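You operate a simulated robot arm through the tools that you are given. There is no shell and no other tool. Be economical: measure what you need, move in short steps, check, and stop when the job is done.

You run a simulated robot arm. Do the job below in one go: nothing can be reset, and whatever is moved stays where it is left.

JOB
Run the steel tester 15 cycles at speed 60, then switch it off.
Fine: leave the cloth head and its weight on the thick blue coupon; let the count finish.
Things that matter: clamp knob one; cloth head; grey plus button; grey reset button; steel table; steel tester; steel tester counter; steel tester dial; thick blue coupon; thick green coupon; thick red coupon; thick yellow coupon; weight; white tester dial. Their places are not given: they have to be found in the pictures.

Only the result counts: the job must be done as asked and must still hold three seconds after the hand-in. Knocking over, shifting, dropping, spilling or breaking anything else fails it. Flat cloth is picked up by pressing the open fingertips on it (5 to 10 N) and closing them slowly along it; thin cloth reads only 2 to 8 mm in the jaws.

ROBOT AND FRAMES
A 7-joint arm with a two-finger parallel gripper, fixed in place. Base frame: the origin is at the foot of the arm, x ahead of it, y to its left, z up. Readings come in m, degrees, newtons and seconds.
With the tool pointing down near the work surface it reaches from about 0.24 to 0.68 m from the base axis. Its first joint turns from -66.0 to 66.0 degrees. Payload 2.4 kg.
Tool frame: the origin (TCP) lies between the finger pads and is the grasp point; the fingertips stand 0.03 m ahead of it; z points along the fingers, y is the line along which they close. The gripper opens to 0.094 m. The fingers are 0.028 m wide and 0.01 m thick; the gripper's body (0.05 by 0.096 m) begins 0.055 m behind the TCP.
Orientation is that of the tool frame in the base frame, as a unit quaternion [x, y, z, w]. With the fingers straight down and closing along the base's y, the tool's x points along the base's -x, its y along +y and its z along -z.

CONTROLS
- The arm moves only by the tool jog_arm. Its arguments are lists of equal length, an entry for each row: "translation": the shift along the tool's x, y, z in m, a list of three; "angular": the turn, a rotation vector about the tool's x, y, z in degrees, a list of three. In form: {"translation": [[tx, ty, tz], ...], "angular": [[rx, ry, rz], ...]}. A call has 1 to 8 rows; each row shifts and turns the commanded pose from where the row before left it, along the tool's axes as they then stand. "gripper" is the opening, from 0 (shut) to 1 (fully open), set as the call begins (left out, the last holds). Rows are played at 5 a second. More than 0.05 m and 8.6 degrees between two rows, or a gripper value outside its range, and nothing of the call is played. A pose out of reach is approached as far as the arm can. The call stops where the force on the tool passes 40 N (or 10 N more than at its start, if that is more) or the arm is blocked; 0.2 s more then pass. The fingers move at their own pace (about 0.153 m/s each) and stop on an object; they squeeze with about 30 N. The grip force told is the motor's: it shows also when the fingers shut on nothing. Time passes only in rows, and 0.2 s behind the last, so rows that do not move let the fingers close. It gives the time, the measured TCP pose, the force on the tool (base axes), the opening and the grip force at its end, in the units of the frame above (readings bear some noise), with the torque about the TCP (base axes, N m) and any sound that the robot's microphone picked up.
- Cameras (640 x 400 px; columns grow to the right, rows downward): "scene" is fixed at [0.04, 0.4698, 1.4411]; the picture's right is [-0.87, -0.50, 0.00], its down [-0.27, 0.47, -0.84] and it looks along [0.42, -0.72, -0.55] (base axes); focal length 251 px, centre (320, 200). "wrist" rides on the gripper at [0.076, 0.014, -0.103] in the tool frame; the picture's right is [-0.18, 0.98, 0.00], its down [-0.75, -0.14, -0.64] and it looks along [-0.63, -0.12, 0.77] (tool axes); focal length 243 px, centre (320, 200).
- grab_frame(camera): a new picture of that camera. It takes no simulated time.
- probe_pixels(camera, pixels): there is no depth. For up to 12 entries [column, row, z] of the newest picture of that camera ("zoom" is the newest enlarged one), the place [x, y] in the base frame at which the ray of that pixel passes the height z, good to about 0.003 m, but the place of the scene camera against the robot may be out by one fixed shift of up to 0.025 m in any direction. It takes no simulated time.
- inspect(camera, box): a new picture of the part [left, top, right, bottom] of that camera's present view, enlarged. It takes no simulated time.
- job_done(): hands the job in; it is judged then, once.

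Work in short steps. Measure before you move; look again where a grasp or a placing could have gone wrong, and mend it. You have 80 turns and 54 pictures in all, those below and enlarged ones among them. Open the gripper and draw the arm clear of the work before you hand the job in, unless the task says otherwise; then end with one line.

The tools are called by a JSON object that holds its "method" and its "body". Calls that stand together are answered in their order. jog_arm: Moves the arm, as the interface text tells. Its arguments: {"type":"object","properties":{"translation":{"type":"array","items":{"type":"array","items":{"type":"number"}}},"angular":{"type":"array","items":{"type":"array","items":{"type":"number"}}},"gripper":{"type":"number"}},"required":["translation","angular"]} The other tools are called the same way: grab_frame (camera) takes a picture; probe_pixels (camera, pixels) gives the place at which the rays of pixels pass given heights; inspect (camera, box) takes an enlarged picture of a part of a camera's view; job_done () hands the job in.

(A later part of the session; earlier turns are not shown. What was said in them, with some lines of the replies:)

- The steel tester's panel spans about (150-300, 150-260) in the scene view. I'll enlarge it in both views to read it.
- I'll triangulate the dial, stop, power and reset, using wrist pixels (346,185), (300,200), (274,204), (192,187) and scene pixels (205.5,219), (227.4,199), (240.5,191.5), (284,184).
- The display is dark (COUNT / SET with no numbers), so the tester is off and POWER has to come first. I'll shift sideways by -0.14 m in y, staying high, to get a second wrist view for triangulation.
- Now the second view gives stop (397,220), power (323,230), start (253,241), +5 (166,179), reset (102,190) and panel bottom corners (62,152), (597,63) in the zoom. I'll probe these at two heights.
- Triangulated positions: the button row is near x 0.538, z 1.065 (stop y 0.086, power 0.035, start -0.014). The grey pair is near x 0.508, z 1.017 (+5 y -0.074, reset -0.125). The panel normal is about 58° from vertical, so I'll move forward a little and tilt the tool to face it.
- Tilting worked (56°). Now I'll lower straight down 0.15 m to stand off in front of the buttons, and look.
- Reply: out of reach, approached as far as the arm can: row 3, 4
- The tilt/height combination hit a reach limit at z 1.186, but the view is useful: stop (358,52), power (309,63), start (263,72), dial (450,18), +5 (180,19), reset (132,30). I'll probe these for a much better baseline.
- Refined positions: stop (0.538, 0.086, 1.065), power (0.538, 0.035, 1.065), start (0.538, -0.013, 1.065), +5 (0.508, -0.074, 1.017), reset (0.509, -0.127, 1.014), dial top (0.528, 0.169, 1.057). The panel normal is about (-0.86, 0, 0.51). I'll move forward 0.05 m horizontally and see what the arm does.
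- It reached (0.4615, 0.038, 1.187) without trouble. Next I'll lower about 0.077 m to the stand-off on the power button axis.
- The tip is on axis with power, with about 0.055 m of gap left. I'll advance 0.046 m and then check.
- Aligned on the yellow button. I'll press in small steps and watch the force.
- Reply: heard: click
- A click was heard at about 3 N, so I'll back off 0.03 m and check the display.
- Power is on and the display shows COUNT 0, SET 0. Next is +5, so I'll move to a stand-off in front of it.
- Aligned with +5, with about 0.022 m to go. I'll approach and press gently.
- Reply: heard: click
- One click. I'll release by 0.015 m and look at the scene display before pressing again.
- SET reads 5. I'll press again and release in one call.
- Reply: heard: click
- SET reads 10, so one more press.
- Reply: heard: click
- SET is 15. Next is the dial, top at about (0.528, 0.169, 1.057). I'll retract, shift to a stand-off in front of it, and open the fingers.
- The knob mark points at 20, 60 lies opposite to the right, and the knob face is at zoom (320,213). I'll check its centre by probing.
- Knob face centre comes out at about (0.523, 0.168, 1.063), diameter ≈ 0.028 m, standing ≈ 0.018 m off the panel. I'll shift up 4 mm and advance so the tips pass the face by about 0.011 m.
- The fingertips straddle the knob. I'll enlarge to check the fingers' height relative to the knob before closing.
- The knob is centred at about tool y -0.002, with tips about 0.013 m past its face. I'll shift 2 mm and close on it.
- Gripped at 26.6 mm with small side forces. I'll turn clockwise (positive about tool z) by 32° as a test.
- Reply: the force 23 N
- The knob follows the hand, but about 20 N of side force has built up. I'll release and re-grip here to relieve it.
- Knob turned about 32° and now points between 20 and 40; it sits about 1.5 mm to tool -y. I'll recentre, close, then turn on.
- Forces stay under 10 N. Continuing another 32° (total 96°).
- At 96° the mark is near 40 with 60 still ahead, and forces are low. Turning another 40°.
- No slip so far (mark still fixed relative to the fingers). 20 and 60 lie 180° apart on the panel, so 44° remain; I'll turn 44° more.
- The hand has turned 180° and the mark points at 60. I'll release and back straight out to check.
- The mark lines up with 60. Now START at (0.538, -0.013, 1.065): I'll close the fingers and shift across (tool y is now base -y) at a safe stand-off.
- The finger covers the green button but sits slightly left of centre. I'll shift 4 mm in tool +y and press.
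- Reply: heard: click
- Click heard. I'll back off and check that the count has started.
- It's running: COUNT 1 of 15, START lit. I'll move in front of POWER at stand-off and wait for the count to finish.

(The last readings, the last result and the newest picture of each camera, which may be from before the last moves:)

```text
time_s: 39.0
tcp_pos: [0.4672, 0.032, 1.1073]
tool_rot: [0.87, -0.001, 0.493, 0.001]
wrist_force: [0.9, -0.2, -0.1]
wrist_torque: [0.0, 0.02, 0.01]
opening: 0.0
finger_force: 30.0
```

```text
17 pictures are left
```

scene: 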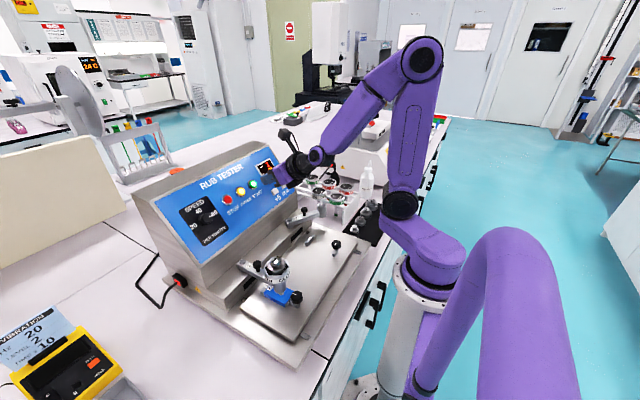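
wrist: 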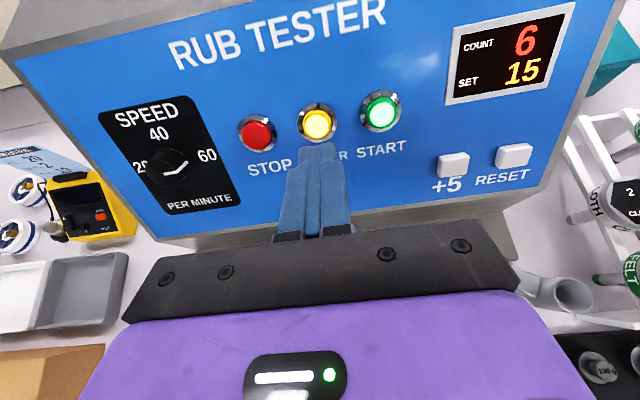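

COUNT is 6 at 39.0 s, and 15 should come near 48 s. I'll keep waiting.

{"method": "jog_arm", "body": {"translation": [[0, 0, 0], [0, 0, 0], [0, 0, 0], [0, 0, 0], [0, 0, 0], [0, 0, 0], [0, 0, 0], [0, 0, 0]], "angular": [[0, 0, 0], [0, 0, 0], [0, 0, 0], [0, 0, 0], [0, 0, 0], [0, 0, 0], [0, 0, 0], [0, 0, 0]]}}

{"method": "jog_arm", "body": {"translation": [[0, 0, 0], [0, 0, 0], [0, 0, 0], [0, 0, 0], [0, 0, 0], [0, 0, 0], [0, 0, 0], [0, 0, 0]], "angular": [[0, 0, 0], [0, 0, 0], [0, 0, 0], [0, 0, 0], [0, 0, 0], [0, 0, 0], [0, 0, 0], [0, 0, 0]]}}

{"method": "jog_arm", "body": {"translation": [[0, 0, 0], [0, 0, 0], [0, 0, 0], [0, 0, 0], [0, 0, 0], [0, 0, 0], [0, 0, 0], [0, 0, 0]], "angular": [[0, 0, 0], [0, 0, 0], [0, 0, 0], [0, 0, 0], [0, 0, 0], [0, 0, 0], [0, 0, 0], [0, 0, 0]]}}

{"method": "jog_arm", "body": {"translation": [[0, 0, 0], [0, 0, 0], [0, 0, 0], [0, 0, 0], [0, 0, 0], [0, 0, 0], [0, 0, 0], [0, 0, 0]], "angular": [[0, 0, 0], [0, 0, 0], [0, 0, 0], [0, 0, 0], [0, 0, 0], [0, 0, 0], [0, 0, 0], [0, 0, 0]]}}

{"method": "jog_arm", "body": {"translation": [[0, 0, 0], [0, 0, 0], [0, 0, 0], [0, 0, 0], [0, 0, 0], [0, 0, 0], [0, 0, 0], [0, 0, 0]], "angular": [[0, 0, 0], [0, 0, 0], [0, 0, 0], [0, 0, 0], [0, 0, 0], [0, 0, 0], [0, 0, 0], [0, 0, 0]]}}

{"method": "jog_arm", "body": {"translation": [[0, 0, 0], [0, 0, 0], [0, 0, 0], [0, 0, 0], [0, 0, 0], [0, 0, 0], [0, 0, 0], [0, 0, 0]], "angular": [[0, 0, 0], [0, 0, 0], [0, 0, 0], [0, 0, 0], [0, 0, 0], [0, 0, 0], [0, 0, 0], [0, 0, 0]]}}

{"method": "grab_frame", "body": {"camera": "wrist"}}

{"method": "grab_frame", "body": {"camera": "scene"}}

```text
time_s: 40.8
tcp_pos: [0.4678, 0.032, 1.1074]
tool_rot: [0.87, 0.0, 0.492, 0.0]
wrist_force: [-0.6, 0.3, -0.1]
wrist_torque: [-0.03, -0.01, 0.02]
opening: 0.0
finger_force: 30.1
```

```text
time_s: 42.6
tcp_pos: [0.4677, 0.0317, 1.1073]
tool_rot: [0.871, 0.0, 0.492, 0.0]
wrist_force: [-0.8, 0.2, -0.5]
wrist_torque: [0.02, 0.01, 0.04]
opening: 0.0
finger_force: 30.3
```

```text
time_s: 44.4
tcp_pos: [0.4671, 0.0318, 1.1092]
tool_rot: [0.87, 0.0, 0.493, 0.0]
wrist_force: [0.0, -0.2, 0.6]
wrist_torque: [-0.04, 0.01, 0.05]
opening: 0.0002
finger_force: 30.2
```

```text
time_s: 46.2
tcp_pos: [0.4676, 0.0335, 1.1081]
tool_rot: [0.871, 0.0, 0.492, 0.0]
wrist_force: [1.2, -0.5, 0.8]
wrist_torque: [0.0, 0.0, 0.0]
opening: 0.0002
finger_force: 30.1
```

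```text
time_s: 48.0
tcp_pos: [0.4676, 0.0328, 1.1071]
tool_rot: [0.871, 0.001, 0.492, -0.001]
wrist_force: [0.2, 0.2, 0.2]
wrist_torque: [-0.02, 0.03, -0.06]
opening: 0.0
finger_force: 30.3
```

```text
time_s: 49.8
tcp_pos: [0.4669, 0.032, 1.1079]
tool_rot: [0.87, 0.0, 0.493, 0.0]
wrist_force: [0.8, 0.0, 0.3]
wrist_torque: [-0.05, -0.01, -0.01]
opening: 0.0002
finger_force: 30.2
```

```text
16 pictures are left
```

wrist: 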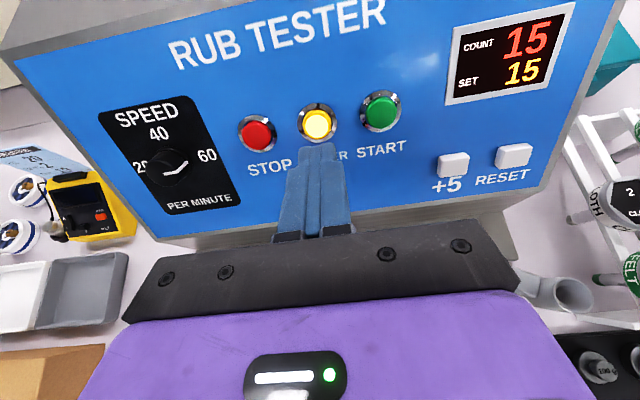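

```text
15 pictures are left
```

scene: 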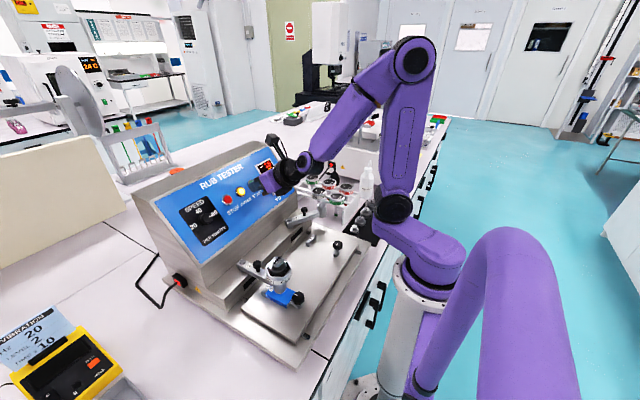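

COUNT 15 of 15, START lamp out, machine stopped with head and weight still on the blue coupon. Now I'll press POWER to switch it off.

{"method": "jog_arm", "body": {"translation": [[0, -0.002, 0.022], [0, 0, 0.022], [0, 0, 0.004], [0, 0, 0.003], [0, 0, 0.002], [0, 0, 0.001], [0, 0, 0]], "angular": [[0, 0, 0], [0, 0, 0], [0, 0, 0], [0, 0, 0], [0, 0, 0], [0, 0, 0], [0, 0, 0]]}}

```text
time_s: 51.4
tcp_pos: [0.5139, 0.0337, 1.0799]
tool_rot: [0.87, 0.0, 0.493, 0.0]
wrist_force: [-3.3, 0.6, -0.8]
wrist_torque: [0.0, 0.11, 0.02]
opening: 0.0
finger_force: 29.6
heard: click
```

Click. I'll back well clear and check.

{"method": "jog_arm", "body": {"translation": [[0, 0, -0.01], [0, 0, -0.03], [0, 0, -0.03], [0, 0, -0.02], [0, 0, 0]], "angular": [[0, 0, 0], [0, 0, 0], [0, 0, 0], [0, 0, 0], [0, 0, 0]]}}

{"method": "grab_frame", "body": {"camera": "wrist"}}

```text
time_s: 52.6
tcp_pos: [0.4365, 0.0333, 1.1278]
tool_rot: [0.87, 0.0, 0.492, 0.0]
wrist_force: [0.0, -0.1, -0.1]
wrist_torque: [-0.01, 0.0, 0.0]
opening: 0.0002
finger_force: 30.0
```

```text
14 pictures are left
```

wrist: 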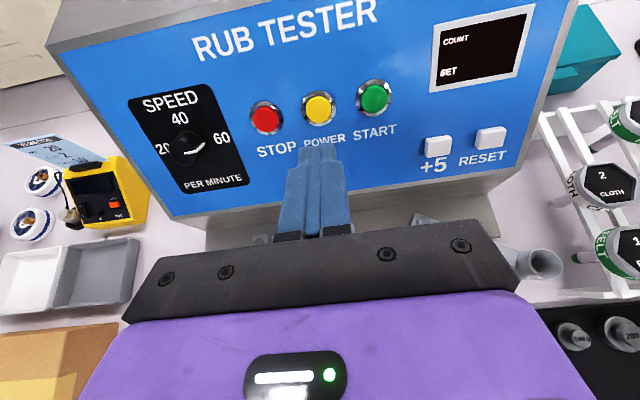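

The display is dark and the lamps are out, so the tester is off. I'll open the gripper and rise a little (tool +x is now up and forward, so I add a retreat along -z).

{"method": "jog_arm", "body": {"translation": [[0.03, 0, -0.02], [0.03, 0, -0.015], [0, 0, 0], [0, 0, 0]], "angular": [[0, 0, 0], [0, 0, 0], [0, 0, 0], [0, 0, 0]], "gripper": 1}}

{"method": "inspect", "body": {"camera": "scene", "box": [140, 140, 380, 350]}}

```text
time_s: 53.6
tcp_pos: [0.438, 0.0359, 1.1959]
tool_rot: [0.87, 0.0, 0.493, 0.0]
wrist_force: [-0.8, -0.3, -0.3]
wrist_torque: [0.0, -0.02, 0.01]
opening: 0.0938
finger_force: 0.0
```

```text
1.90 times, centred on (260, 245) of scene
```

zoom: 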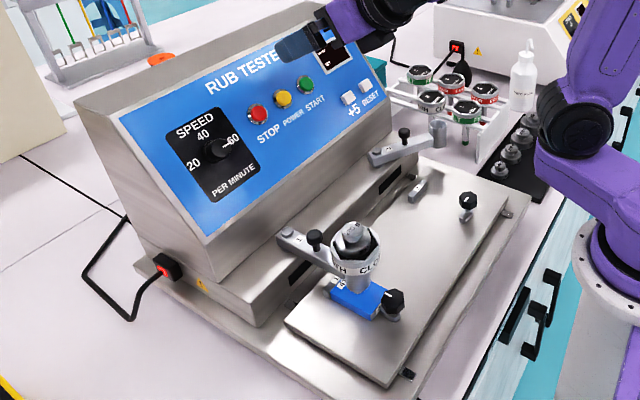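

The tester is off, the dial is at 60, the head and weight rest on the blue coupon, and the arm is clear, so I'm handing in.

{"method": "job_done", "body": {}}

```text
The job is handed in.
```

The steel tester ran all 15 cycles with the dial at 60 and is now switched off, with the cloth head and weight still on the thick blue coupon.
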